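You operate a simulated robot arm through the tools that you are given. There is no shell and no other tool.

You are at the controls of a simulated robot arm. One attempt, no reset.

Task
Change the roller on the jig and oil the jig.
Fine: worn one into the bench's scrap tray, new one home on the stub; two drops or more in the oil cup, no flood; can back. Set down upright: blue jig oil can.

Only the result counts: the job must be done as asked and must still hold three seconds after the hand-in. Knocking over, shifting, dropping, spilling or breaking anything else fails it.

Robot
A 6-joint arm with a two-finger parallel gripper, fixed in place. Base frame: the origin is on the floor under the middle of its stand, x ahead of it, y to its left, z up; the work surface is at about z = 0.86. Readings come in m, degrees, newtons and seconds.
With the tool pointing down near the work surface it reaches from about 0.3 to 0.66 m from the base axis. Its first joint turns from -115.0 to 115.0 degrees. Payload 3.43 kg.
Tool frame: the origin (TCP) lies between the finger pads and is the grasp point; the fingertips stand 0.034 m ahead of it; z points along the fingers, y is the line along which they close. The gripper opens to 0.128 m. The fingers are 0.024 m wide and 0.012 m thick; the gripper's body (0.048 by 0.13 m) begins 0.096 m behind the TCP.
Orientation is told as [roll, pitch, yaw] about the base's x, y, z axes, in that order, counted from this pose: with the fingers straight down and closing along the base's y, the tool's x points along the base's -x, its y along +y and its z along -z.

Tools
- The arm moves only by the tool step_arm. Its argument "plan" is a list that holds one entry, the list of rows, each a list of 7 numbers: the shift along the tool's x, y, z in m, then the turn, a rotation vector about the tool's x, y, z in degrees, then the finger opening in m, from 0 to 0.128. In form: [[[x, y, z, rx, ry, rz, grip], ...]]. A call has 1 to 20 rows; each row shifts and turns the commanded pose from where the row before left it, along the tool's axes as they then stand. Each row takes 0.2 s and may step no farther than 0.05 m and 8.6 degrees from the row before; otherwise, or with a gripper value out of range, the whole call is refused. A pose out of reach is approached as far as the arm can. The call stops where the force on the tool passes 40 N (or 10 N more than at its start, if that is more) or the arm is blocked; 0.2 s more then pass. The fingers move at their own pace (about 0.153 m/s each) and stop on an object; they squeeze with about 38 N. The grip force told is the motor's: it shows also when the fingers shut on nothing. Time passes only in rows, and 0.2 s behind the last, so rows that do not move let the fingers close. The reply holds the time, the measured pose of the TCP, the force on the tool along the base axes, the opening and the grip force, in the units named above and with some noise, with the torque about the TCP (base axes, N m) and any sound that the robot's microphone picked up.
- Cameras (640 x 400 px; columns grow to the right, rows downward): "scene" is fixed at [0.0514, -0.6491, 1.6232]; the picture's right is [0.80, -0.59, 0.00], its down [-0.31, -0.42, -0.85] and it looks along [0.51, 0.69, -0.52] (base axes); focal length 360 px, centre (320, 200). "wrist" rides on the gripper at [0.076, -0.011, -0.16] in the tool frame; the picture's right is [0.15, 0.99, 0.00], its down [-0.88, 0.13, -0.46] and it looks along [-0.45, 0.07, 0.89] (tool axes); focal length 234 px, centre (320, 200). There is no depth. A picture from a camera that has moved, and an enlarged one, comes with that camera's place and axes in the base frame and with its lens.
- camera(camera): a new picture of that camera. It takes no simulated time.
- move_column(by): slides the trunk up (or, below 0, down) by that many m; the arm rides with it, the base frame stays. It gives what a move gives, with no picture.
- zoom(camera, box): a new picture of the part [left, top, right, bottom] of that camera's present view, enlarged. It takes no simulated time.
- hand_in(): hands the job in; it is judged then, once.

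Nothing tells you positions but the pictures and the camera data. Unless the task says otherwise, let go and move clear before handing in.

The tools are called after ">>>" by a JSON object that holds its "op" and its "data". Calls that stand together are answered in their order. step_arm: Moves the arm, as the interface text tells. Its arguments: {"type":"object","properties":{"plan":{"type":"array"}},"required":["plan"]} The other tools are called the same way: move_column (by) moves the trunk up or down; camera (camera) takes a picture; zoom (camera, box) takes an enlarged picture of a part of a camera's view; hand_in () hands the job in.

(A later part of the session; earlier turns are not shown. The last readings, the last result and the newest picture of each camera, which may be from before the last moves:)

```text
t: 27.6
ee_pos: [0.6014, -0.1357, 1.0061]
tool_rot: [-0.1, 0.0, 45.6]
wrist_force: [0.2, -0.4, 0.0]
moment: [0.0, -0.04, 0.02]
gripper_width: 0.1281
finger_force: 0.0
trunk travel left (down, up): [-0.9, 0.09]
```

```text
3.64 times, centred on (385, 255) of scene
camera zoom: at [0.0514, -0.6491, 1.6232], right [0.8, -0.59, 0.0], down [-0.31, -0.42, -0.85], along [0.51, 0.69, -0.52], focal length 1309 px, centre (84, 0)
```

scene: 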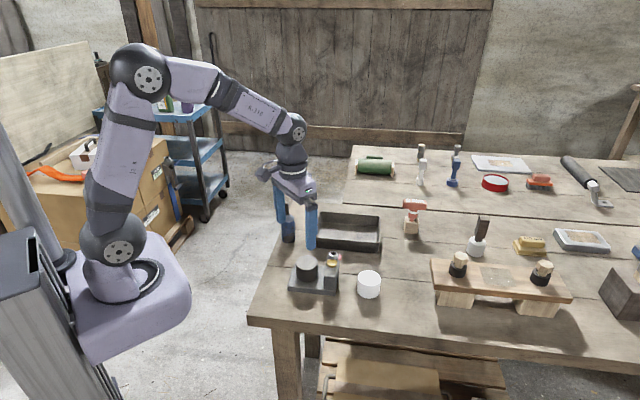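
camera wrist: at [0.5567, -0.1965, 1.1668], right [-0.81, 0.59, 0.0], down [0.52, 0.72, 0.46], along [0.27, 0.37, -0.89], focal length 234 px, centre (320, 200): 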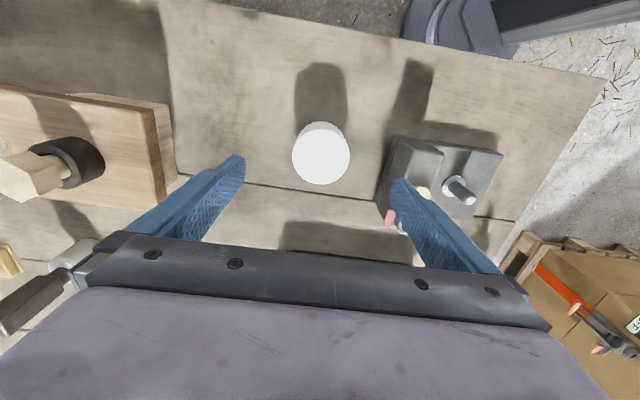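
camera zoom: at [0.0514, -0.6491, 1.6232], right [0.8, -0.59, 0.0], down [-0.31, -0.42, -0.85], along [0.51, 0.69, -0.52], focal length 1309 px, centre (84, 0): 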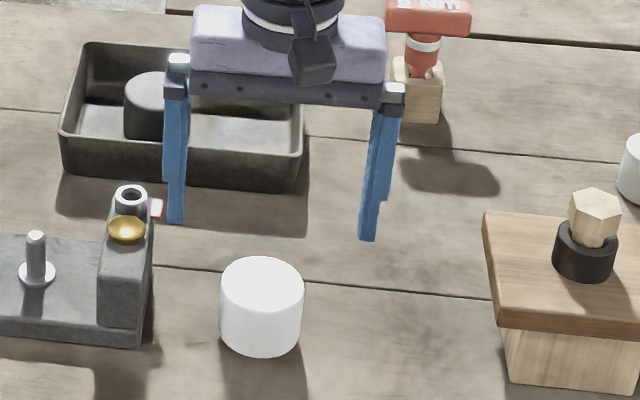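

Well centred. I'll reduce the opening to keep clear of the jig post, lower around the white roller and close to centre it.

>>> {"op": "step_arm", "data": {"plan": [[[0, 0, 0.03, 0, 0, 0, 0.1], [0, 0, 0.03, 0, 0, 0, 0.1], [0, 0, 0.03, 0, 0, 0, 0.1], [0, 0, 0.014, 0, 0, 0, 0.1], [0, 0, 0, 0, 0, 0, 0.1]]]}}

>>> {"op": "zoom", "data": {"camera": "scene", "box": [320, 230, 420, 310]}}

>>> {"op": "camera", "data": {"camera": "wrist"}}

```text
t: 28.8
ee_pos: [0.6031, -0.1364, 0.9034]
tool_rot: [0.1, 0.0, 45.6]
wrist_force: [0.1, 0.0, -0.3]
moment: [0.02, -0.02, 0.0]
gripper_width: 0.0997
finger_force: 0.0
trunk travel left (down, up): [-0.9, 0.09]
```

```text
5.00 times, centred on (370, 270) of scene
camera zoom: at [0.0514, -0.6491, 1.6232], right [0.8, -0.59, 0.0], down [-0.31, -0.42, -0.85], along [0.51, 0.69, -0.52], focal length 1800 px, centre (70, -150)
```

zoom: 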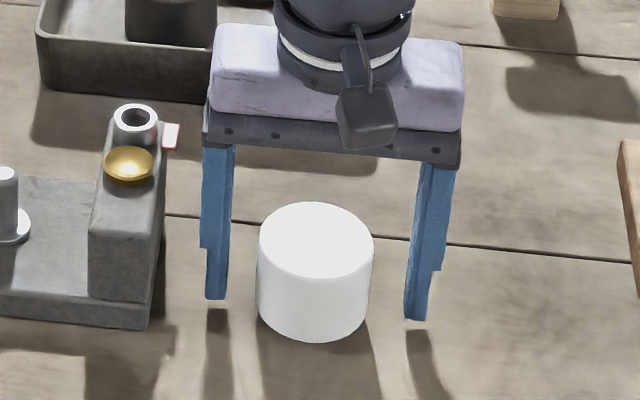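

```text
taken
camera wrist: at [0.5578, -0.197, 1.0624], right [-0.81, 0.59, 0.0], down [0.52, 0.72, 0.46], along [0.27, 0.37, -0.89], focal length 234 px, centre (320, 200)
```

wrist: 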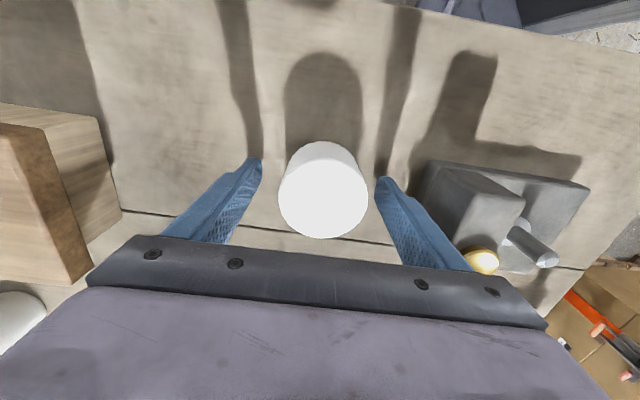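

Closing once to centre crosswise, then reopening.

>>> {"op": "step_arm", "data": {"plan": [[[0, 0, 0, 0, 0, 0, 0.075], [0, 0, 0, 0, 0, 0, 0.068], [0, 0, 0, 0, 0, 0, 0.064], [0, 0, 0, 0, 0, 0, 0.06], [0, 0, 0, 0, 0, 0, 0.06]]]}}

>>> {"op": "zoom", "data": {"camera": "scene", "box": [320, 230, 420, 310]}}

```text
t: 30.0
ee_pos: [0.6034, -0.1353, 0.9031]
tool_rot: [0.0, 0.0, 45.6]
wrist_force: [-0.4, -0.1, 0.1]
moment: [0.01, 0.04, -0.01]
gripper_width: 0.0636
finger_force: 38.7
trunk travel left (down, up): [-0.9, 0.09]
```

```text
5.00 times, centred on (370, 270) of scene
camera zoom: at [0.0514, -0.6491, 1.6232], right [0.8, -0.59, 0.0], down [-0.31, -0.42, -0.85], along [0.51, 0.69, -0.52], focal length 1800 px, centre (70, -150)
```

zoom: 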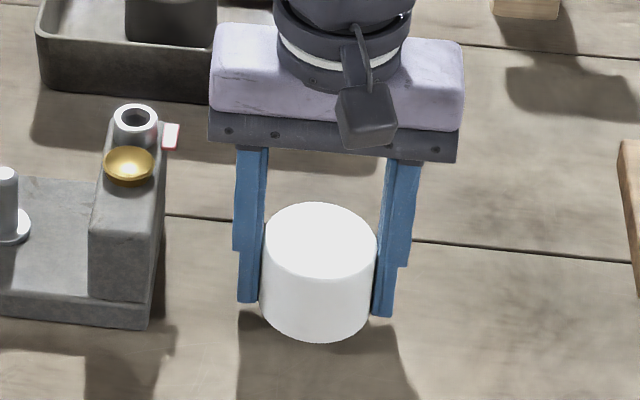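

Centred crosswise (diameter about 63.6 mm). Reopening, turning 90° in place and closing along the jig's short side.

>>> {"op": "step_arm", "data": {"plan": [[[0, 0, 0, 0, 0, 0, 0.07], [0, 0, 0, 0, 0, 0, 0.1], [0, 0, 0, 0, 0, 0, 0.1], [0, 0, 0, 0, 0, 8.2, 0.1], [0, 0, 0, 0, 0, 8.2, 0.1], [0, 0, 0, 0, 0, 8.2, 0.1], [0, 0, 0, 0, 0, 8.2, 0.1], [0, 0, 0, 0, 0, 8.2, 0.1], [0, 0, 0, 0, 0, 8.2, 0.1], [0, 0, 0, 0, 0, 8.2, 0.1], [0, 0, 0, 0, 0, 8.2, 0.1], [0, 0, 0, 0, 0, 8.2, 0.1], [0, 0, 0, 0, 0, 8.2, 0.1], [0, 0, 0, 0, 0, 8, 0.1], [0, 0, 0, 0, 0, 0, 0.1]]]}}

>>> {"op": "zoom", "data": {"camera": "wrist", "box": [220, 80, 420, 240]}}

>>> {"op": "zoom", "data": {"camera": "scene", "box": [320, 230, 420, 310]}}

```text
t: 33.2
ee_pos: [0.6014, -0.1352, 0.9029]
tool_rot: [0.0, 0.0, -44.6]
wrist_force: [0.2, 0.0, -0.1]
moment: [0.03, 0.02, -0.01]
gripper_width: 0.0999
finger_force: 0.0
trunk travel left (down, up): [-0.9, 0.09]
```

```text
2.50 times, centred on (320, 160) of wrist
camera zoom: at [0.5402, -0.0898, 1.0628], right [0.59, 0.81, 0.0], down [0.72, -0.52, 0.46], along [0.37, -0.27, -0.89], focal length 585 px, centre (320, 300)
```

zoom: 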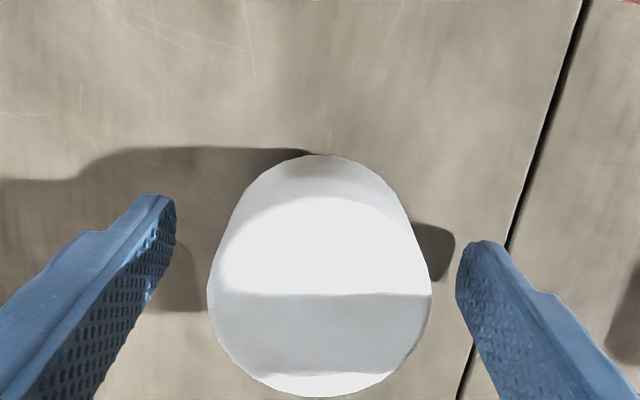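

```text
5.00 times, centred on (370, 270) of scene
camera zoom: at [0.0514, -0.6491, 1.6232], right [0.8, -0.59, 0.0], down [-0.31, -0.42, -0.85], along [0.51, 0.69, -0.52], focal length 1800 px, centre (70, -150)
```

zoom: 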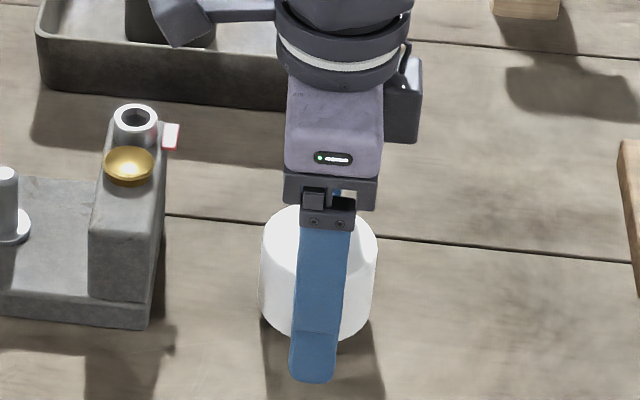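

The fingers straddle the roller evenly again. Closing to grip it, then lifting straight up.

>>> {"op": "step_arm", "data": {"plan": [[[0, 0, 0, 0, 0, 0, 0.075], [0, 0, 0, 0, 0, 0, 0.068], [0, 0, 0, 0, 0, 0, 0.06], [0, 0, 0, 0, 0, 0, 0.05], [0, 0, 0, 0, 0, 0, 0.05], [0, 0, -0.02, 0, 0, 0, 0.05], [0, 0, -0.04, 0, 0, 0, 0.05], [0, 0, -0.04, 0, 0, 0, 0.05], [0, 0, 0, 0, 0, 0, 0.05]]]}}

>>> {"op": "zoom", "data": {"camera": "wrist", "box": [220, 80, 420, 240]}}

>>> {"op": "zoom", "data": {"camera": "scene", "box": [280, 200, 420, 310]}}

```text
t: 35.2
ee_pos: [0.6028, -0.1347, 1.0041]
tool_rot: [-0.1, 0.1, -44.3]
wrist_force: [0.0, 0.6, -2.1]
moment: [0.02, 0.05, 0.01]
gripper_width: 0.0629
finger_force: 38.2
trunk travel left (down, up): [-0.9, 0.09]
```

```text
2.50 times, centred on (320, 160) of wrist
camera zoom: at [0.5407, -0.0903, 1.1627], right [0.59, 0.81, 0.0], down [0.72, -0.52, 0.45], along [0.37, -0.27, -0.89], focal length 585 px, centre (320, 300)
```

zoom: 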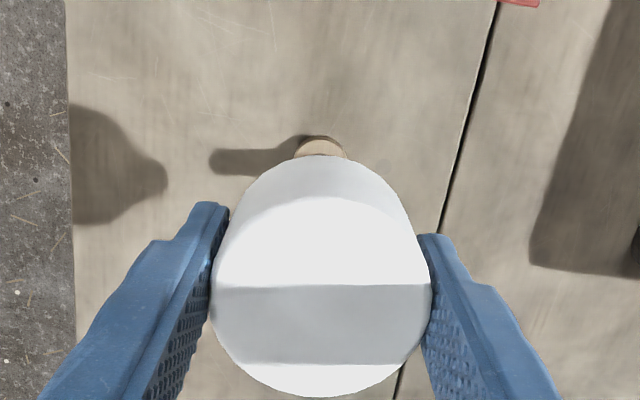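

```text
3.64 times, centred on (350, 255) of scene
camera zoom: at [0.0514, -0.6491, 1.6232], right [0.8, -0.59, 0.0], down [-0.31, -0.42, -0.85], along [0.51, 0.69, -0.52], focal length 1309 px, centre (211, 0)
```

zoom: 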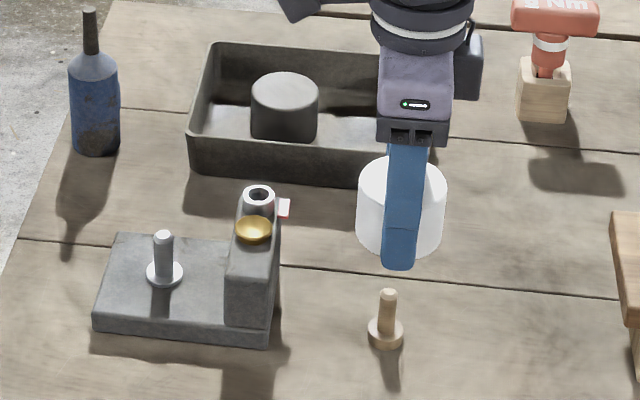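

Interesting: the new roller was standing on a small wooden peg holder, which stays in place. I have the roller at about 62.9 mm; raising a little more and moving over the metal stub.

>>> {"op": "step_arm", "data": {"plan": [[[0, 0, -0.04, 0, 0, 0, 0.05], [0.0455, 0.0054, 0, 0, 0, 0, 0.05], [0.0455, 0.0054, 0, 0, 0, 0, 0.05], [0.0455, 0.0054, 0, 0, 0, 0, 0.05], [0.0454, 0.0053, 0, 0, 0, 0, 0.05], [0, 0, 0, 0, 0, 0, 0.05], [0, 0, 0, 0, 0, 0, 0.05]]]}}

>>> {"op": "zoom", "data": {"camera": "wrist", "box": [220, 80, 420, 240]}}

>>> {"op": "zoom", "data": {"camera": "scene", "box": [280, 210, 380, 310]}}

```text
t: 36.8
ee_pos: [0.488, 0.0065, 1.0447]
tool_rot: [0.0, 0.0, -44.4]
wrist_force: [-0.9, 0.0, -1.4]
moment: [0.0, -0.01, 0.01]
gripper_width: 0.0631
finger_force: 38.2
trunk travel left (down, up): [-0.9, 0.09]
```

```text
2.50 times, centred on (320, 160) of wrist
camera zoom: at [0.4252, 0.0523, 1.204], right [0.59, 0.81, 0.0], down [0.72, -0.52, 0.46], along [0.37, -0.27, -0.89], focal length 585 px, centre (320, 300)
```

zoom: 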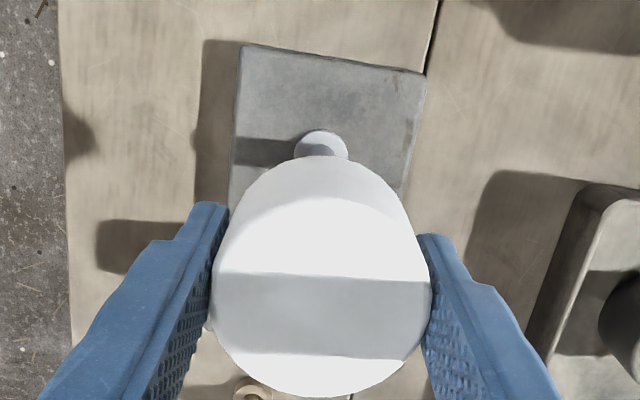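

```text
4.00 times, centred on (330, 260) of scene
camera zoom: at [0.0514, -0.6491, 1.6232], right [0.8, -0.59, 0.0], down [-0.31, -0.42, -0.85], along [0.51, 0.69, -0.52], focal length 1440 px, centre (280, -40)
```

zoom: 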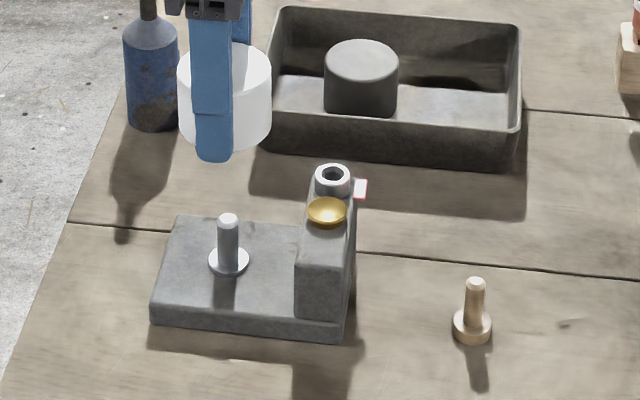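

The held roller hides the pin, but I can compare this view with the one taken 100 mm above the wooden peg. I'll come down to the same relative height and check the flange lines up the same way.

>>> {"op": "step_arm", "data": {"plan": [[[0, 0, 0.0195, 0, 0, 0, 0.05], [0, 0, 0, 0, 0, 0, 0.05], [0, 0, 0, 0, 0, 0, 0.05]]]}}

>>> {"op": "zoom", "data": {"camera": "wrist", "box": [220, 80, 420, 240]}}

>>> {"op": "zoom", "data": {"camera": "scene", "box": [280, 210, 380, 310]}}

```text
t: 37.6
ee_pos: [0.489, 0.0071, 1.0239]
tool_rot: [-0.1, 0.0, -44.4]
wrist_force: [-0.6, 0.0, -2.2]
moment: [0.01, -0.01, 0.03]
gripper_width: 0.063
finger_force: 37.8
trunk travel left (down, up): [-0.9, 0.09]
```

```text
2.50 times, centred on (320, 160) of wrist
camera zoom: at [0.4262, 0.0523, 1.1837], right [0.59, 0.81, 0.0], down [0.72, -0.52, 0.46], along [0.37, -0.27, -0.89], focal length 585 px, centre (320, 300)
```

zoom: 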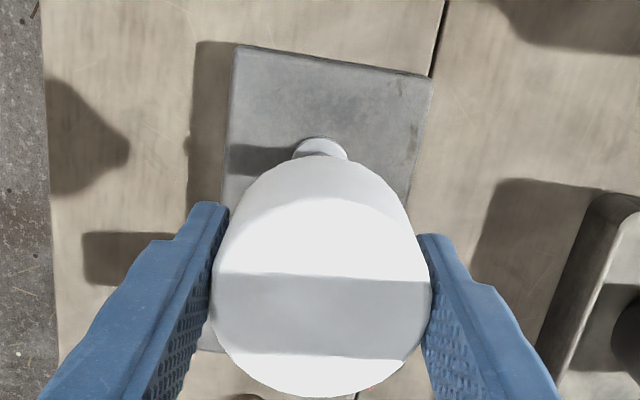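

```text
4.00 times, centred on (330, 260) of scene
camera zoom: at [0.0514, -0.6491, 1.6232], right [0.8, -0.59, 0.0], down [-0.31, -0.42, -0.85], along [0.51, 0.69, -0.52], focal length 1440 px, centre (280, -40)
```

zoom: 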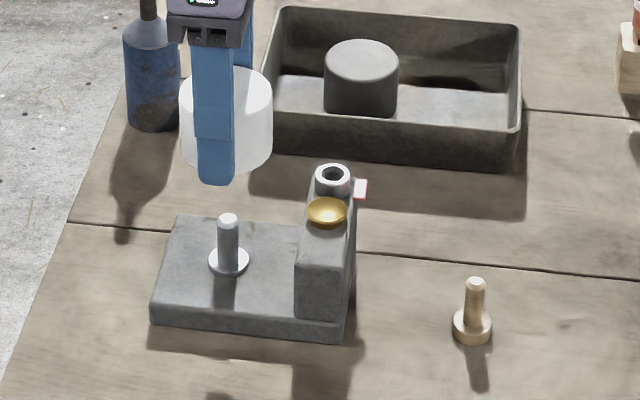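

The flange appears within about a pixel of the reference, so alignment is good. Lowering to just above the pin tip, then in small steps.

>>> {"op": "step_arm", "data": {"plan": [[[0, 0, 0.02, 0, 0, 0, 0.05], [0, 0, 0.02, 0, 0, 0, 0.05], [0, 0, 0.012, 0, 0, 0, 0.05], [0, 0, 0, 0, 0, 0, 0.05], [0, 0, 0, 0, 0, 0, 0.05]]]}}

>>> {"op": "zoom", "data": {"camera": "scene", "box": [285, 235, 355, 300]}}

>>> {"op": "zoom", "data": {"camera": "wrist", "box": [220, 80, 420, 240]}}

```text
t: 38.8
ee_pos: [0.4887, 0.0073, 0.9725]
tool_rot: [0.0, 0.1, -44.5]
wrist_force: [0.3, -0.4, -1.6]
moment: [-0.02, 0.03, 0.0]
gripper_width: 0.063
finger_force: 38.1
trunk travel left (down, up): [-0.9, 0.09]
```

```text
6.15 times, centred on (320, 268) of scene
camera zoom: at [0.0514, -0.6491, 1.6232], right [0.8, -0.59, 0.0], down [-0.31, -0.42, -0.85], along [0.51, 0.69, -0.52], focal length 2215 px, centre (320, -215)
```

zoom: 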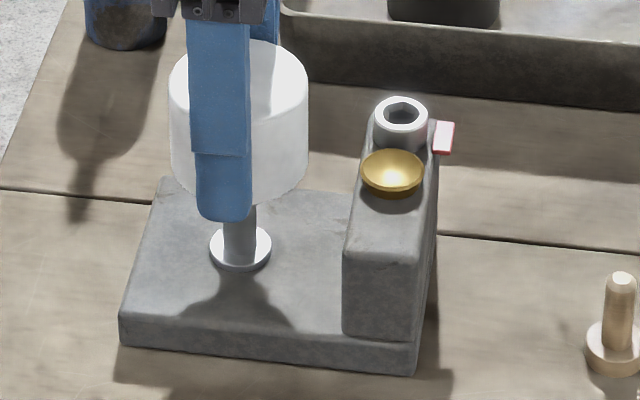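

```text
2.50 times, centred on (320, 160) of wrist
camera zoom: at [0.426, 0.0524, 1.1312], right [0.59, 0.81, 0.0], down [0.72, -0.52, 0.46], along [0.37, -0.27, -0.89], focal length 585 px, centre (320, 300)
```

zoom: 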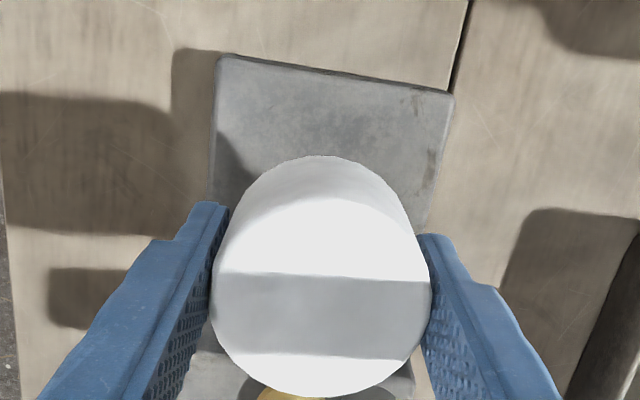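

Coaxial to within about a millimetre as seen from the side. I'll check at higher zoom before the pin enters.

>>> {"op": "zoom", "data": {"camera": "scene", "box": [300, 240, 324, 268]}}

>>> {"op": "zoom", "data": {"camera": "scene", "box": [296, 245, 326, 270]}}

```text
14.29 times, centred on (312, 254) of scene
camera zoom: at [0.0514, -0.6491, 1.6232], right [0.8, -0.59, 0.0], down [-0.31, -0.42, -0.85], along [0.51, 0.69, -0.52], focal length 5142 px, centre (434, -571)
```

zoom: 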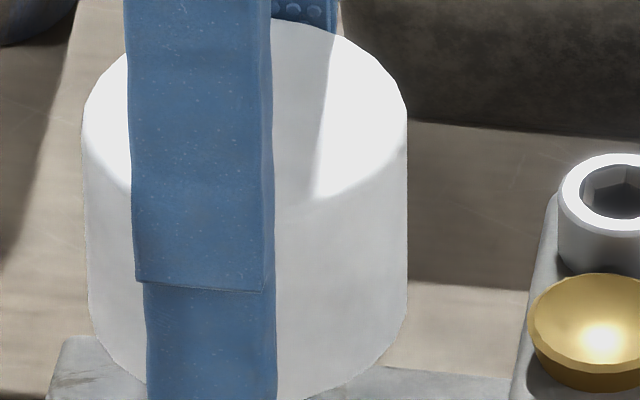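

```text
16.00 times, centred on (311, 258) of scene
camera zoom: at [0.0514, -0.6491, 1.6232], right [0.8, -0.59, 0.0], down [-0.31, -0.42, -0.85], along [0.51, 0.69, -0.52], focal length 5759 px, centre (464, -720)
```

zoom: 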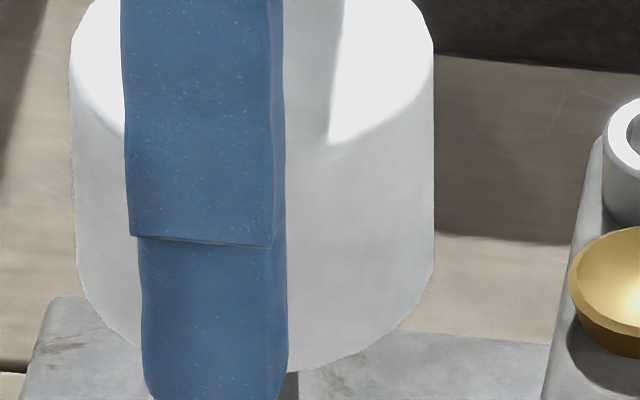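

>>> {"op": "zoom", "data": {"camera": "scene", "box": [296, 258, 326, 280]}}

>>> {"op": "zoom", "data": {"camera": "scene", "box": [360, 262, 400, 290]}}

```text
16.00 times, centred on (311, 269) of scene
camera zoom: at [0.0514, -0.6491, 1.6232], right [0.8, -0.59, 0.0], down [-0.31, -0.42, -0.85], along [0.51, 0.69, -0.52], focal length 5759 px, centre (464, -904)
```

zoom: 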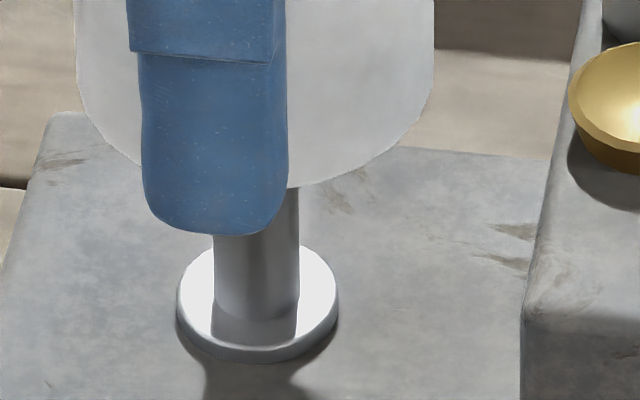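

```text
14.29 times, centred on (380, 276) of scene
camera zoom: at [0.0514, -0.6491, 1.6232], right [0.8, -0.59, 0.0], down [-0.31, -0.42, -0.85], along [0.51, 0.69, -0.52], focal length 5142 px, centre (-537, -886)
```

zoom: 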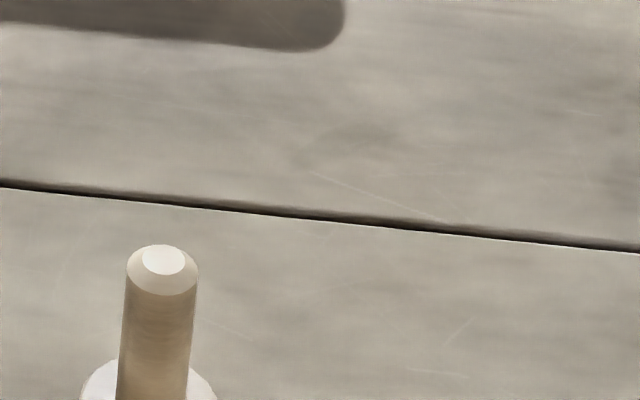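

The offset is only about 0.6 mm and the pin top has a generous chamfer. Correcting that and lowering in small steps onto the pin.

>>> {"op": "step_arm", "data": {"plan": [[[0.0006, 0, 0.004, 0, 0, 0, 0.05], [0, 0, 0.004, 0, 0, 0, 0.05], [0, 0, 0.004, 0, 0, 0, 0.05], [0, 0, 0.004, 0, 0, 0, 0.05], [0, 0, 0, 0, 0, 0, 0.05]]]}}

>>> {"op": "zoom", "data": {"camera": "scene", "box": [285, 235, 355, 300]}}

```text
t: 40.0
ee_pos: [0.4866, 0.0074, 0.9561]
tool_rot: [0.1, 0.0, -44.4]
wrist_force: [-0.8, -0.9, -1.7]
moment: [0.04, 0.04, 0.0]
gripper_width: 0.0634
finger_force: 38.2
trunk travel left (down, up): [-0.9, 0.09]
```

```text
6.15 times, centred on (320, 268) of scene
camera zoom: at [0.0514, -0.6491, 1.6232], right [0.8, -0.59, 0.0], down [-0.31, -0.42, -0.85], along [0.51, 0.69, -0.52], focal length 2215 px, centre (320, -215)
```

zoom: 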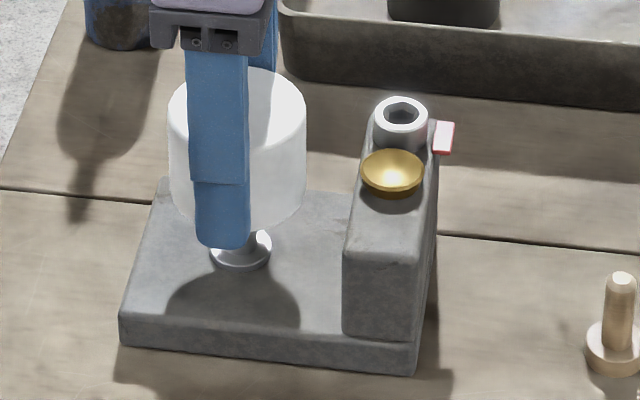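

No resistance, so the pin has entered the bore. Continuing down.

>>> {"op": "step_arm", "data": {"plan": [[[0, 0, 0.006, 0, 0, 0, 0.05], [0, 0, 0.006, 0, 0, 0, 0.05], [0, 0, 0.006, 0, 0, 0, 0.05], [0, 0, 0.006, 0, 0, 0, 0.05], [0, 0, 0, 0, 0, 0, 0.05]]]}}

>>> {"op": "zoom", "data": {"camera": "scene", "box": [285, 235, 355, 300]}}

```text
t: 41.2
ee_pos: [0.4878, 0.0077, 0.9307]
tool_rot: [0.0, 0.0, -44.4]
wrist_force: [-0.3, -0.3, -1.0]
moment: [-0.01, 0.01, -0.01]
gripper_width: 0.0631
finger_force: 38.0
trunk travel left (down, up): [-0.9, 0.09]
```

```text
6.15 times, centred on (320, 268) of scene
camera zoom: at [0.0514, -0.6491, 1.6232], right [0.8, -0.59, 0.0], down [-0.31, -0.42, -0.85], along [0.51, 0.69, -0.52], focal length 2215 px, centre (320, -215)
```

zoom: 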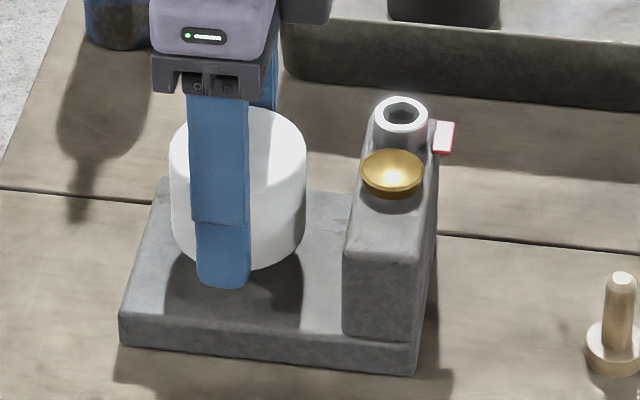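

>>> {"op": "step_arm", "data": {"plan": [[[0, 0, 0.002, 0, 0, 0, 0.05], [0, 0, 0.002, 0, 0, 0, 0.05], [0, 0, 0.002, 0, 0, 0, 0.05], [0, 0, 0, 0, 0, 0, 0.05]]]}}

>>> {"op": "zoom", "data": {"camera": "scene", "box": [290, 255, 330, 290]}}

```text
t: 42.2
ee_pos: [0.4871, 0.0078, 0.9257]
tool_rot: [0.0, 0.1, -44.3]
wrist_force: [-0.3, -0.2, -0.8]
moment: [0.0, 0.0, -0.02]
gripper_width: 0.0627
finger_force: 37.7
trunk travel left (down, up): [-0.9, 0.09]
```

```text
11.43 times, centred on (310, 272) of scene
camera zoom: at [0.0514, -0.6491, 1.6232], right [0.8, -0.59, 0.0], down [-0.31, -0.42, -0.85], along [0.51, 0.69, -0.52], focal length 4114 px, centre (434, -629)
```

zoom: 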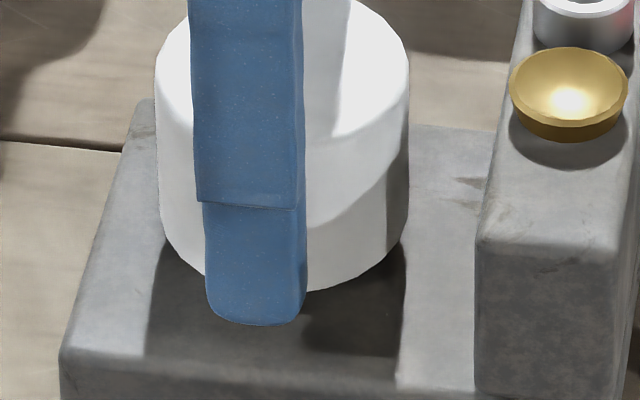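

>>> {"op": "step_arm", "data": {"plan": [[[0, 0, 0.0015, 0, 0, 0, 0.05], [0, 0, 0, 0, 0, 0, 0.05]]]}}

```text
t: 42.8
ee_pos: [0.487, 0.0069, 0.9244]
tool_rot: [0.0, 0.0, -44.4]
wrist_force: [-0.5, -0.2, -1.8]
moment: [-0.03, -0.01, 0.01]
gripper_width: 0.0634
finger_force: 37.6
trunk travel left (down, up): [-0.9, 0.09]
```

Not seated yet; continuing in 1 mm steps.

>>> {"op": "step_arm", "data": {"plan": [[[0, 0, 0.001, 0, 0, 0, 0.05], [0, 0, 0.001, 0, 0, 0, 0.05], [0, 0, 0, 0, 0, 0, 0.05]]]}}

>>> {"op": "zoom", "data": {"camera": "scene", "box": [290, 255, 330, 290]}}

```text
t: 43.6
ee_pos: [0.4871, 0.0086, 0.9231]
tool_rot: [-0.1, 0.0, -44.4]
wrist_force: [0.1, 0.0, -1.3]
moment: [0.02, -0.01, 0.02]
gripper_width: 0.0634
finger_force: 38.2
trunk travel left (down, up): [-0.9, 0.09]
```

```text
11.43 times, centred on (310, 272) of scene
camera zoom: at [0.0514, -0.6491, 1.6232], right [0.8, -0.59, 0.0], down [-0.31, -0.42, -0.85], along [0.51, 0.69, -0.52], focal length 4114 px, centre (434, -629)
```

zoom: 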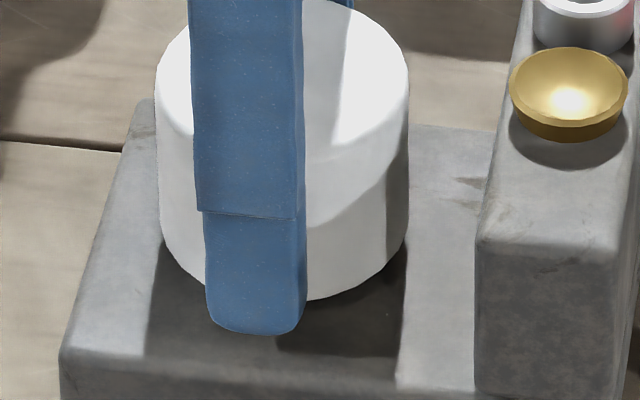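

>>> {"op": "step_arm", "data": {"plan": [[[0, 0, 0.001, 0, 0, 0, 0.05], [0, 0, 0.001, 0, 0, 0, 0.05], [0, 0, 0, 0, 0, 0, 0.05]]]}}

```text
t: 44.4
ee_pos: [0.488, 0.0078, 0.9209]
tool_rot: [0.1, 0.0, -44.4]
wrist_force: [-0.5, 0.2, -2.0]
moment: [0.0, -0.03, -0.02]
gripper_width: 0.0634
finger_force: 38.2
trunk travel left (down, up): [-0.9, 0.09]
```

>>> {"op": "step_arm", "data": {"plan": [[[0, 0, 0.001, 0, 0, 0, 0.05], [0, 0, 0.001, 0, 0, 0, 0.05], [0, 0, 0, 0, 0, 0, 0.05]]]}}

>>> {"op": "zoom", "data": {"camera": "scene", "box": [290, 255, 330, 290]}}

>>> {"op": "zoom", "data": {"camera": "wrist", "box": [220, 80, 420, 240]}}

```text
t: 45.2
ee_pos: [0.4879, 0.0088, 0.9193]
tool_rot: [0.2, 0.1, -44.4]
wrist_force: [-0.7, -0.1, 10.3]
moment: [-0.03, 0.13, 0.03]
gripper_width: 0.0631
finger_force: 37.7
trunk travel left (down, up): [-0.9, 0.09]
```

```text
11.43 times, centred on (310, 272) of scene
camera zoom: at [0.0514, -0.6491, 1.6232], right [0.8, -0.59, 0.0], down [-0.31, -0.42, -0.85], along [0.51, 0.69, -0.52], focal length 4114 px, centre (434, -629)
```

zoom: 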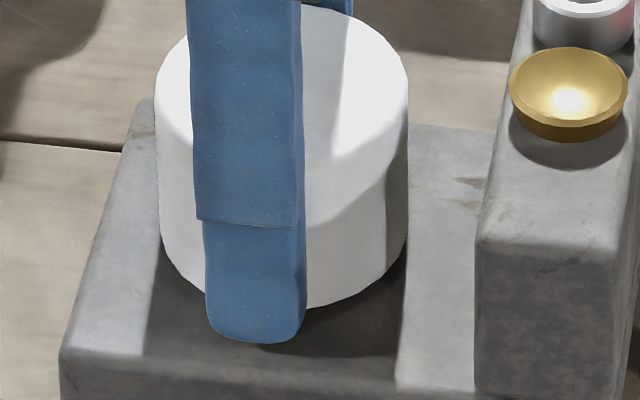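

```text
2.50 times, centred on (320, 160) of wrist
camera zoom: at [0.4247, 0.0534, 1.0787], right [0.59, 0.81, 0.0], down [0.72, -0.52, 0.46], along [0.37, -0.27, -0.89], focal length 585 px, centre (320, 300)
```

zoom: 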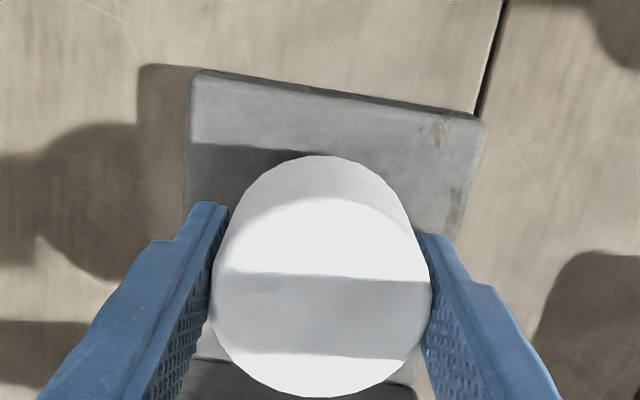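

Firm contact at 0.919 (about 12 N), and the roller's top and bottom edges match where the worn one sat. Easing pressure and releasing.

>>> {"op": "step_arm", "data": {"plan": [[[0, 0, -0.0006, 0, 0, 0, 0.05], [0, 0, 0, 0, 0, 0, 0.068], [0, 0, 0, 0, 0, 0, 0.08], [0, 0, 0, 0, 0, 0, 0.095], [0, 0, 0, 0, 0, 0, 0.1]]]}}

>>> {"op": "zoom", "data": {"camera": "scene", "box": [290, 255, 330, 290]}}

```text
t: 46.4
ee_pos: [0.488, 0.0086, 0.9188]
tool_rot: [0.1, 0.0, -44.4]
wrist_force: [-0.3, 0.1, -0.9]
moment: [-0.03, 0.03, -0.02]
gripper_width: 0.0999
finger_force: 0.2
trunk travel left (down, up): [-0.9, 0.09]
```

```text
11.43 times, centred on (310, 272) of scene
camera zoom: at [0.0514, -0.6491, 1.6232], right [0.8, -0.59, 0.0], down [-0.31, -0.42, -0.85], along [0.51, 0.69, -0.52], focal length 4114 px, centre (434, -629)
```

zoom: 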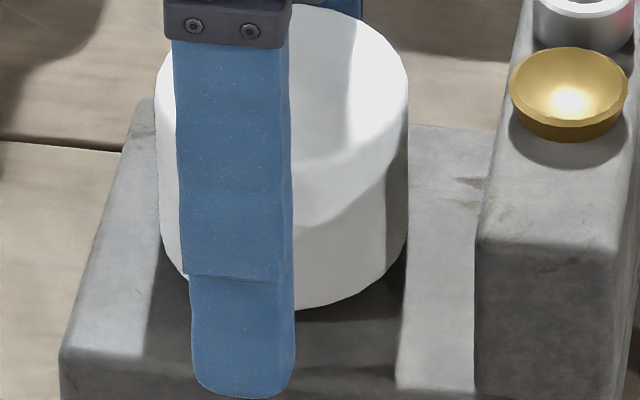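

Released. Rising straight up well clear.

>>> {"op": "step_arm", "data": {"plan": [[[0, 0, -0.02, 0, 0, 0, 0.1], [0, 0, -0.03, 0, 0, 0, 0.1], [0, 0, -0.04, 0, 0, 0, 0.1], [0, 0, -0.045, 0, 0, 0, 0.1], [0, 0, -0.045, 0, 0, 0, 0.1], [0, 0, 0, 0, 0, 0, 0.1]]]}}

>>> {"op": "zoom", "data": {"camera": "scene", "box": [265, 195, 395, 305]}}

>>> {"op": "camera", "data": {"camera": "wrist"}}

>>> {"op": "camera", "data": {"camera": "scene"}}

```text
t: 47.8
ee_pos: [0.4889, 0.0071, 1.0987]
tool_rot: [-0.1, -0.1, -44.4]
wrist_force: [0.6, 0.4, -0.6]
moment: [0.0, 0.01, -0.01]
gripper_width: 0.1003
finger_force: 0.1
trunk travel left (down, up): [-0.9, 0.09]
```

```text
3.64 times, centred on (330, 250) of scene
camera zoom: at [0.0514, -0.6491, 1.6232], right [0.8, -0.59, 0.0], down [-0.31, -0.42, -0.85], along [0.51, 0.69, -0.52], focal length 1309 px, centre (284, 18)
```

zoom: 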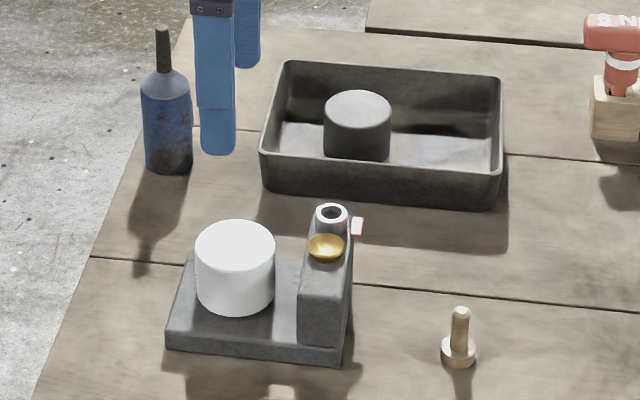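

```text
taken
camera wrist: at [0.4264, 0.0532, 1.2596], right [0.59, 0.81, 0.0], down [0.72, -0.52, 0.46], along [0.37, -0.27, -0.89], focal length 234 px, centre (320, 200)
```

wrist: 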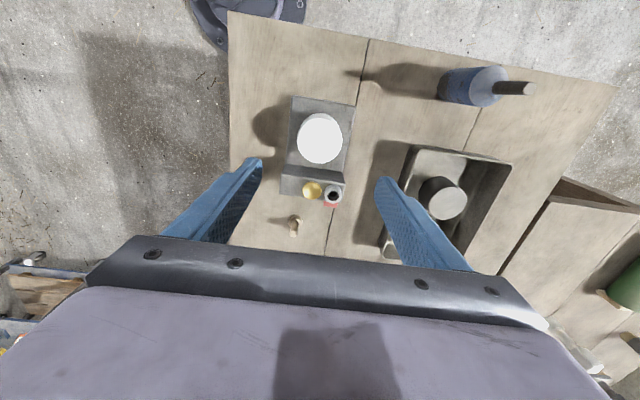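

```text
taken
```

scene: 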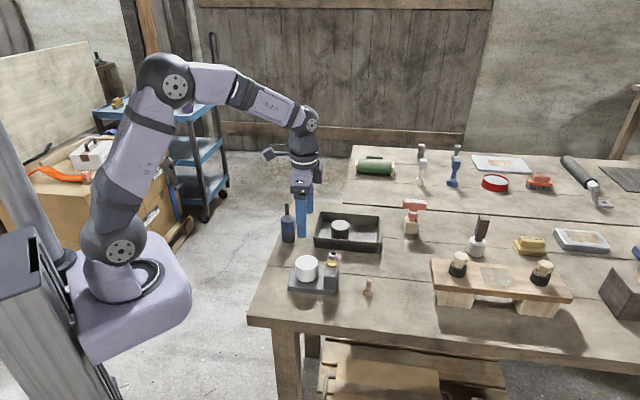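

The new roller sits home on the stub. Next is the oil can: I'll hover near it at a safe height with the tool facing outward, and measure it.

>>> {"op": "step_arm", "data": {"plan": [[[0.0297, 0.0346, -0.005, 0, 0, 0, 0.1], [0.0297, 0.0346, -0.005, 0, 0, 0, 0.1], [0.0297, 0.0346, -0.005, 0, 0, 0, 0.1], [0.0297, 0.0346, -0.005, 0, 0, 0, 0.1], [0, 0, 0, 0, 0, -8.175, 0.1], [0, 0, 0, 0, 0, -8.175, 0.1], [0, 0, 0, 0, 0, -8.175, 0.1], [0, 0, 0, 0, 0, -8.175, 0.1], [0, 0, 0, 0, 0, -8.175, 0.1], [0, 0, 0, 0, 0, -8.175, 0.1], [0, 0, 0, 0, 0, -8.175, 0.1], [0, 0, 0, 0, 0, -8.175, 0.1], [0, 0, 0, 0, 0, 0, 0.1]]]}}

>>> {"op": "camera", "data": {"camera": "wrist"}}

>>> {"op": "zoom", "data": {"camera": "wrist", "box": [240, 100, 400, 240]}}

>>> {"op": "zoom", "data": {"camera": "scene", "box": [265, 190, 325, 250]}}

```text
t: 50.6
ee_pos: [0.4992, 0.1893, 1.1181]
tool_rot: [-0.1, 0.0, 21.2]
wrist_force: [0.0, 0.0, -0.2]
moment: [0.04, 0.03, 0.04]
gripper_width: 0.0999
finger_force: 0.1
trunk travel left (down, up): [-0.9, 0.09]
```

```text
taken
camera wrist: at [0.4324, 0.1523, 1.2785], right [-0.49, 0.87, 0.0], down [0.77, 0.44, 0.46], along [0.4, 0.22, -0.89], focal length 234 px, centre (320, 200)
```

wrist: 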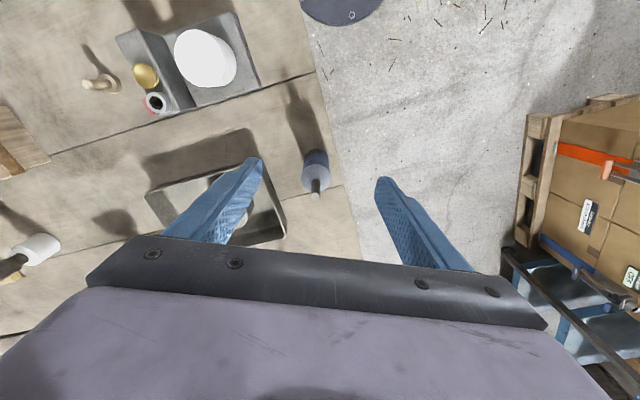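

```text
2.86 times, centred on (320, 170) of wrist
camera zoom: at [0.4324, 0.1523, 1.2785], right [-0.49, 0.87, 0.0], down [0.77, 0.44, 0.46], along [0.4, 0.22, -0.89], focal length 669 px, centre (320, 286)
```

zoom: 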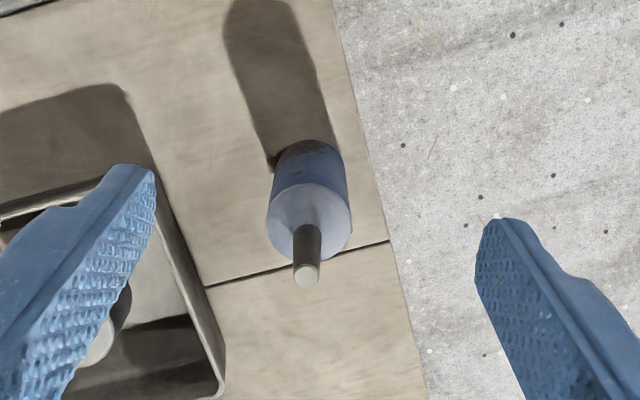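

```text
6.67 times, centred on (295, 220) of scene
camera zoom: at [0.0514, -0.6491, 1.6232], right [0.8, -0.59, 0.0], down [-0.31, -0.42, -0.85], along [0.51, 0.69, -0.52], focal length 2400 px, centre (487, 67)
```

zoom: 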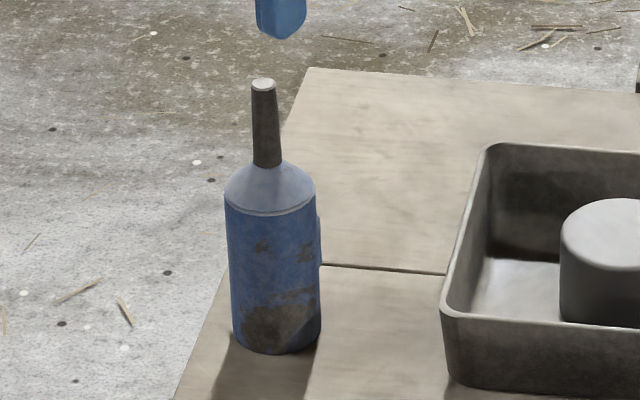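

There's a small feature on the can's side facing the tray; I want a closer look before choosing how to grip it.

>>> {"op": "zoom", "data": {"camera": "scene", "box": [282, 200, 304, 244]}}

>>> {"op": "zoom", "data": {"camera": "wrist", "box": [295, 140, 345, 180]}}

>>> {"op": "zoom", "data": {"camera": "wrist", "box": [300, 155, 336, 205]}}

```text
9.09 times, centred on (293, 222) of scene
camera zoom: at [0.0514, -0.6491, 1.6232], right [0.8, -0.59, 0.0], down [-0.31, -0.42, -0.85], along [0.51, 0.69, -0.52], focal length 3272 px, centre (566, 0)
```

zoom: 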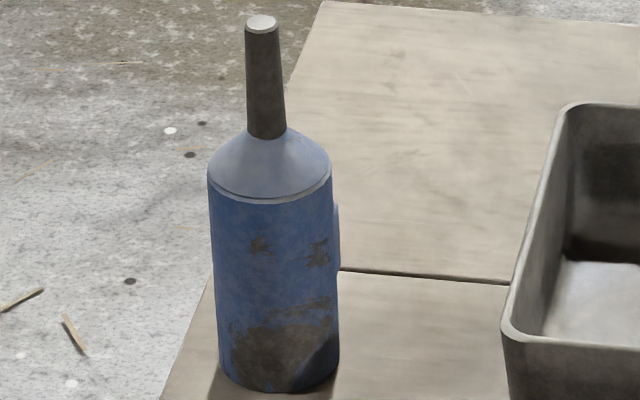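

```text
10.00 times, centred on (320, 160) of wrist
camera zoom: at [0.4324, 0.1523, 1.2785], right [-0.49, 0.87, 0.0], down [0.77, 0.44, 0.46], along [0.4, 0.22, -0.89], focal length 2342 px, centre (320, 600)
```

zoom: 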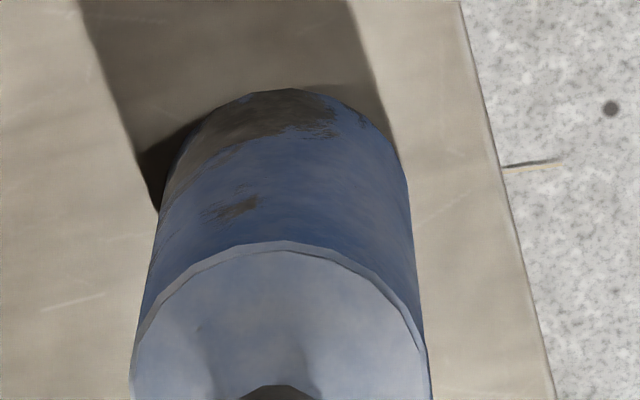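

```text
8.00 times, centred on (318, 180) of wrist
camera zoom: at [0.4324, 0.1523, 1.2785], right [-0.49, 0.87, 0.0], down [0.77, 0.44, 0.46], along [0.4, 0.22, -0.89], focal length 1873 px, centre (336, 360)
```

zoom: 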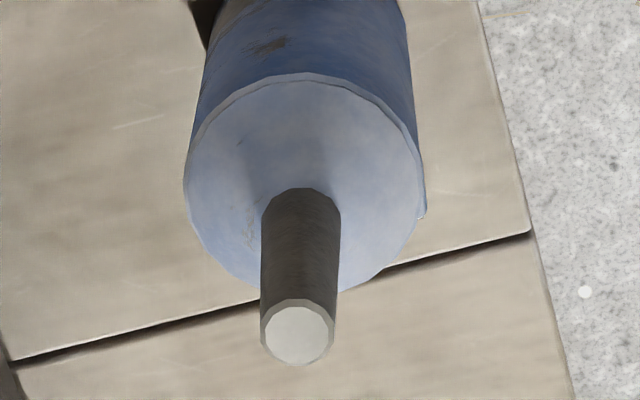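

There seems to be a flat plate on the can's far side, which could matter for finger placement. I'll move the camera to look down on it from the outer side.

>>> {"op": "step_arm", "data": {"plan": [[[0, 0, -0.02, 0, 0, 8.2, 0.1], [0, 0, 0, 0, 0, 8.2, 0.1], [0, 0, 0, 0, 0, 8.2, 0.1], [0, 0, 0, 0, 0, 8.2, 0.1], [0, 0, 0, 0, 0, 8.2, 0.1], [0, 0, 0, 0, 0, 8.2, 0.1], [0, 0, 0, 0, 0, 8.2, 0.1], [0, 0, 0, 0, 0, 8.2, 0.1], [-0.0309, 0.0308, 0, 0, 0, 0, 0.1], [-0.0309, 0.0308, 0, 0, 0, 0, 0.1], [-0.0309, 0.0308, 0, 0, 0, 0, 0.1], [0, 0, 0, 0, 0, 0, 0.1]]]}}

>>> {"op": "camera", "data": {"camera": "wrist"}}

```text
t: 53.2
ee_pos: [0.6082, 0.187, 1.1372]
tool_rot: [0.0, -0.1, -44.6]
wrist_force: [0.1, -0.4, 0.9]
moment: [0.01, 0.02, -0.02]
gripper_width: 0.1001
finger_force: 0.0
out of reach, approached as far as the arm can: row 11
trunk travel left (down, up): [-0.9, 0.09]
```

```text
taken
camera wrist: at [0.5463, 0.2325, 1.2971], right [0.59, 0.81, 0.0], down [0.72, -0.53, 0.46], along [0.37, -0.27, -0.89], focal length 234 px, centre (320, 200)
```

wrist: 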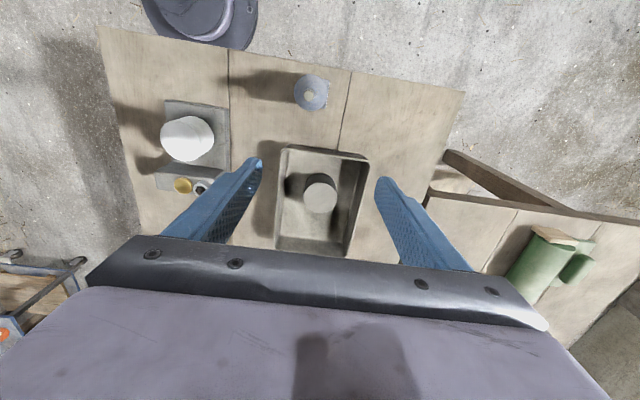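

>>> {"op": "zoom", "data": {"camera": "wrist", "box": [290, 72, 334, 112]}}

>>> {"op": "zoom", "data": {"camera": "wrist", "box": [230, 50, 400, 180]}}

```text
10.00 times, centred on (312, 92) of wrist
camera zoom: at [0.5463, 0.2325, 1.2971], right [0.59, 0.81, 0.0], down [0.72, -0.53, 0.46], along [0.37, -0.27, -0.89], focal length 2342 px, centre (400, 1280)
```

zoom: 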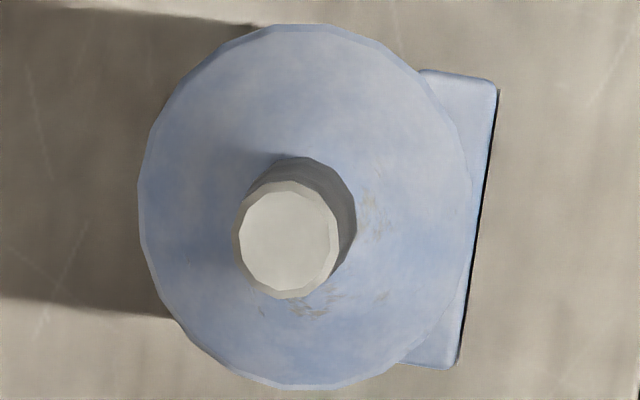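

```text
3.08 times, centred on (315, 115) of wrist
camera zoom: at [0.5463, 0.2325, 1.2971], right [0.59, 0.81, 0.0], down [0.72, -0.53, 0.46], along [0.37, -0.27, -0.89], focal length 720 px, centre (335, 462)
```

zoom: 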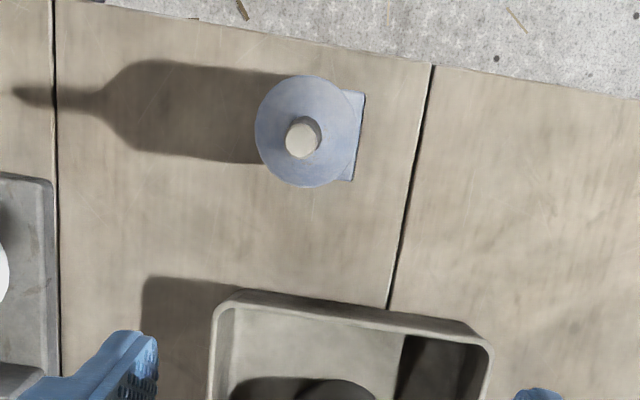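

The feature is a flat label plate about 40 mm wide facing outward along the bench grain, so closing across the can parallel to that plate touches only the round sides. I make the can's axis [0.551, 0.213], height about 0.15. I'll back off and turn the tool to approach along that direction.

>>> {"op": "step_arm", "data": {"plan": [[[0.0129, -0.0361, 0, 0, 0, 0, 0.1], [0.0129, -0.0361, 0, 0, 0, 0, 0.1], [0.0129, -0.0361, 0, 0, 0, 0, 0.1], [0.0129, -0.0361, 0, 0, 0, 0, 0.1], [0, 0, 0, 0, 0, -8.2, 0.1], [0, 0, 0, 0, 0, -8.2, 0.1], [0, 0, 0, 0, 0, -8.2, 0.1], [0, 0, 0, 0, 0, -8.2, 0.1], [0, 0, 0, 0, 0, -8.2, 0.1], [0, 0, 0, 0, 0, -8.2, 0.1], [0, 0, 0, 0, 0, -8.2, 0.1], [0, 0, 0, 0, 0, -8.2, 0.1], [0, 0, 0, 0, 0, -8.2, 0.1], [0, 0, 0, 0, 0, -8.2, 0.1], [0, 0, 0, 0, 0, -8.2, 0.1], [0, 0, 0, 0, 0, 0, 0.1]]]}}

```text
t: 56.6
ee_pos: [0.4682, 0.1197, 1.1371]
tool_rot: [0.0, 0.1, 45.8]
wrist_force: [0.2, 0.0, 0.1]
moment: [0.0, -0.01, -0.01]
gripper_width: 0.1
finger_force: 0.0
trunk travel left (down, up): [-0.9, 0.09]
```

Now tilting the tool 50° so the fingers point outward and down toward the can.

>>> {"op": "step_arm", "data": {"plan": [[[0, 0, 0, 0, -8.333, 0, 0.1], [0, 0, 0, 0, -8.333, 0, 0.1], [0, 0, 0, 0, -8.333, 0, 0.1], [0, 0, 0, 0, -8.333, 0, 0.1], [0, 0, 0, 0, -8.333, 0, 0.1], [0, 0, 0, 0, -8.333, 0, 0.1], [0, 0, 0, 0, 0, 0, 0.1]]]}}

>>> {"op": "camera", "data": {"camera": "scene"}}

>>> {"op": "camera", "data": {"camera": "wrist"}}

```text
t: 58.2
ee_pos: [0.4691, 0.1195, 1.1366]
tool_rot: [0.0, -50.0, 45.7]
wrist_force: [0.7, 0.5, 0.2]
moment: [-0.01, -0.02, 0.03]
gripper_width: 0.0999
finger_force: 0.1
trunk travel left (down, up): [-0.9, 0.09]
```

```text
taken
```

scene: 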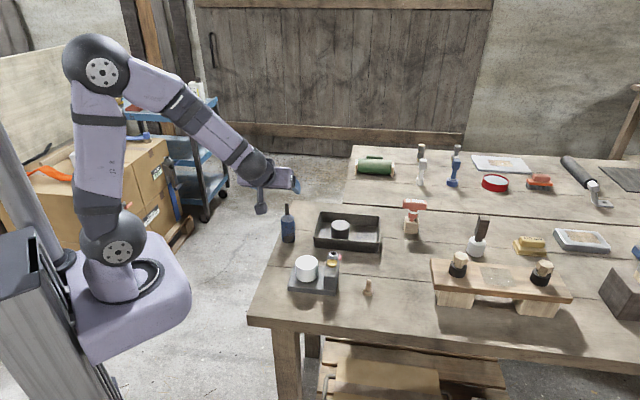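

```text
taken
camera wrist: at [0.3576, -0.0099, 1.1816], right [-0.77, 0.63, -0.11], down [0.06, 0.25, 0.97], along [0.63, 0.74, -0.23], focal length 234 px, centre (320, 200)
```

wrist: 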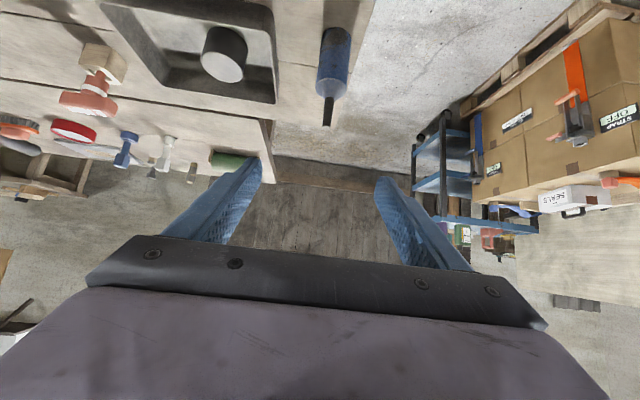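

The pose is reachable. Moving to a standoff about 12 cm short of the can along the approach axis.

>>> {"op": "step_arm", "data": {"plan": [[[0.0248, 0.00155, 0.0314, 0, 0, 0, 0.1], [0.0248, 0.00155, 0.0314, 0, 0, 0, 0.1], [0.0248, 0.00155, 0.0314, 0, 0, 0, 0.1], [0.0247, 0.00155, 0.0314, 0, 0, 0, 0.1], [0, 0, 0, 0, 0, 0, 0.1]]]}}

>>> {"op": "camera", "data": {"camera": "wrist"}}

>>> {"op": "zoom", "data": {"camera": "scene", "box": [230, 170, 390, 300]}}

```text
t: 59.4
ee_pos: [0.4891, 0.1477, 0.9811]
tool_rot: [-0.1, -50.1, 45.7]
wrist_force: [-0.3, 0.1, -0.2]
moment: [0.0, -0.01, 0.01]
gripper_width: 0.1001
finger_force: 0.1
trunk travel left (down, up): [-0.9, 0.09]
```

```text
taken
camera wrist: at [0.3769, 0.0174, 1.025], right [-0.77, 0.62, -0.11], down [0.06, 0.25, 0.97], along [0.63, 0.74, -0.23], focal length 234 px, centre (320, 200)
```

wrist: 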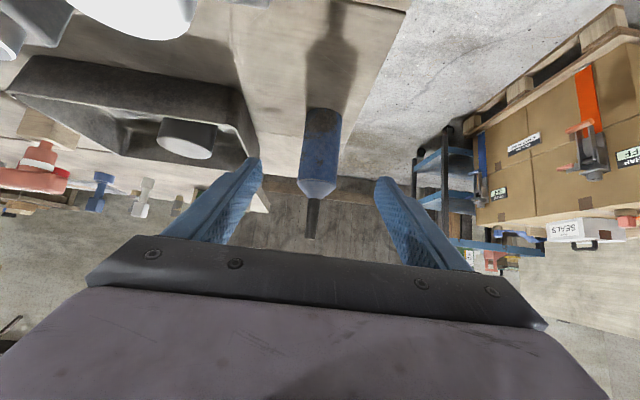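

```text
3.08 times, centred on (310, 235) of scene
camera zoom: at [0.0514, -0.6491, 1.6232], right [0.8, -0.59, 0.0], down [-0.31, -0.42, -0.85], along [0.51, 0.69, -0.52], focal length 1108 px, centre (351, 92)
```

zoom: 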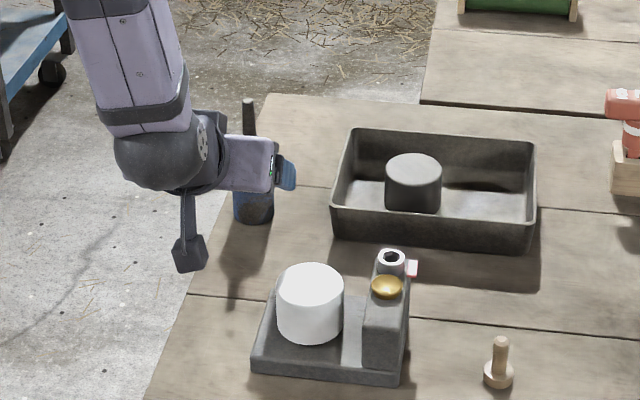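

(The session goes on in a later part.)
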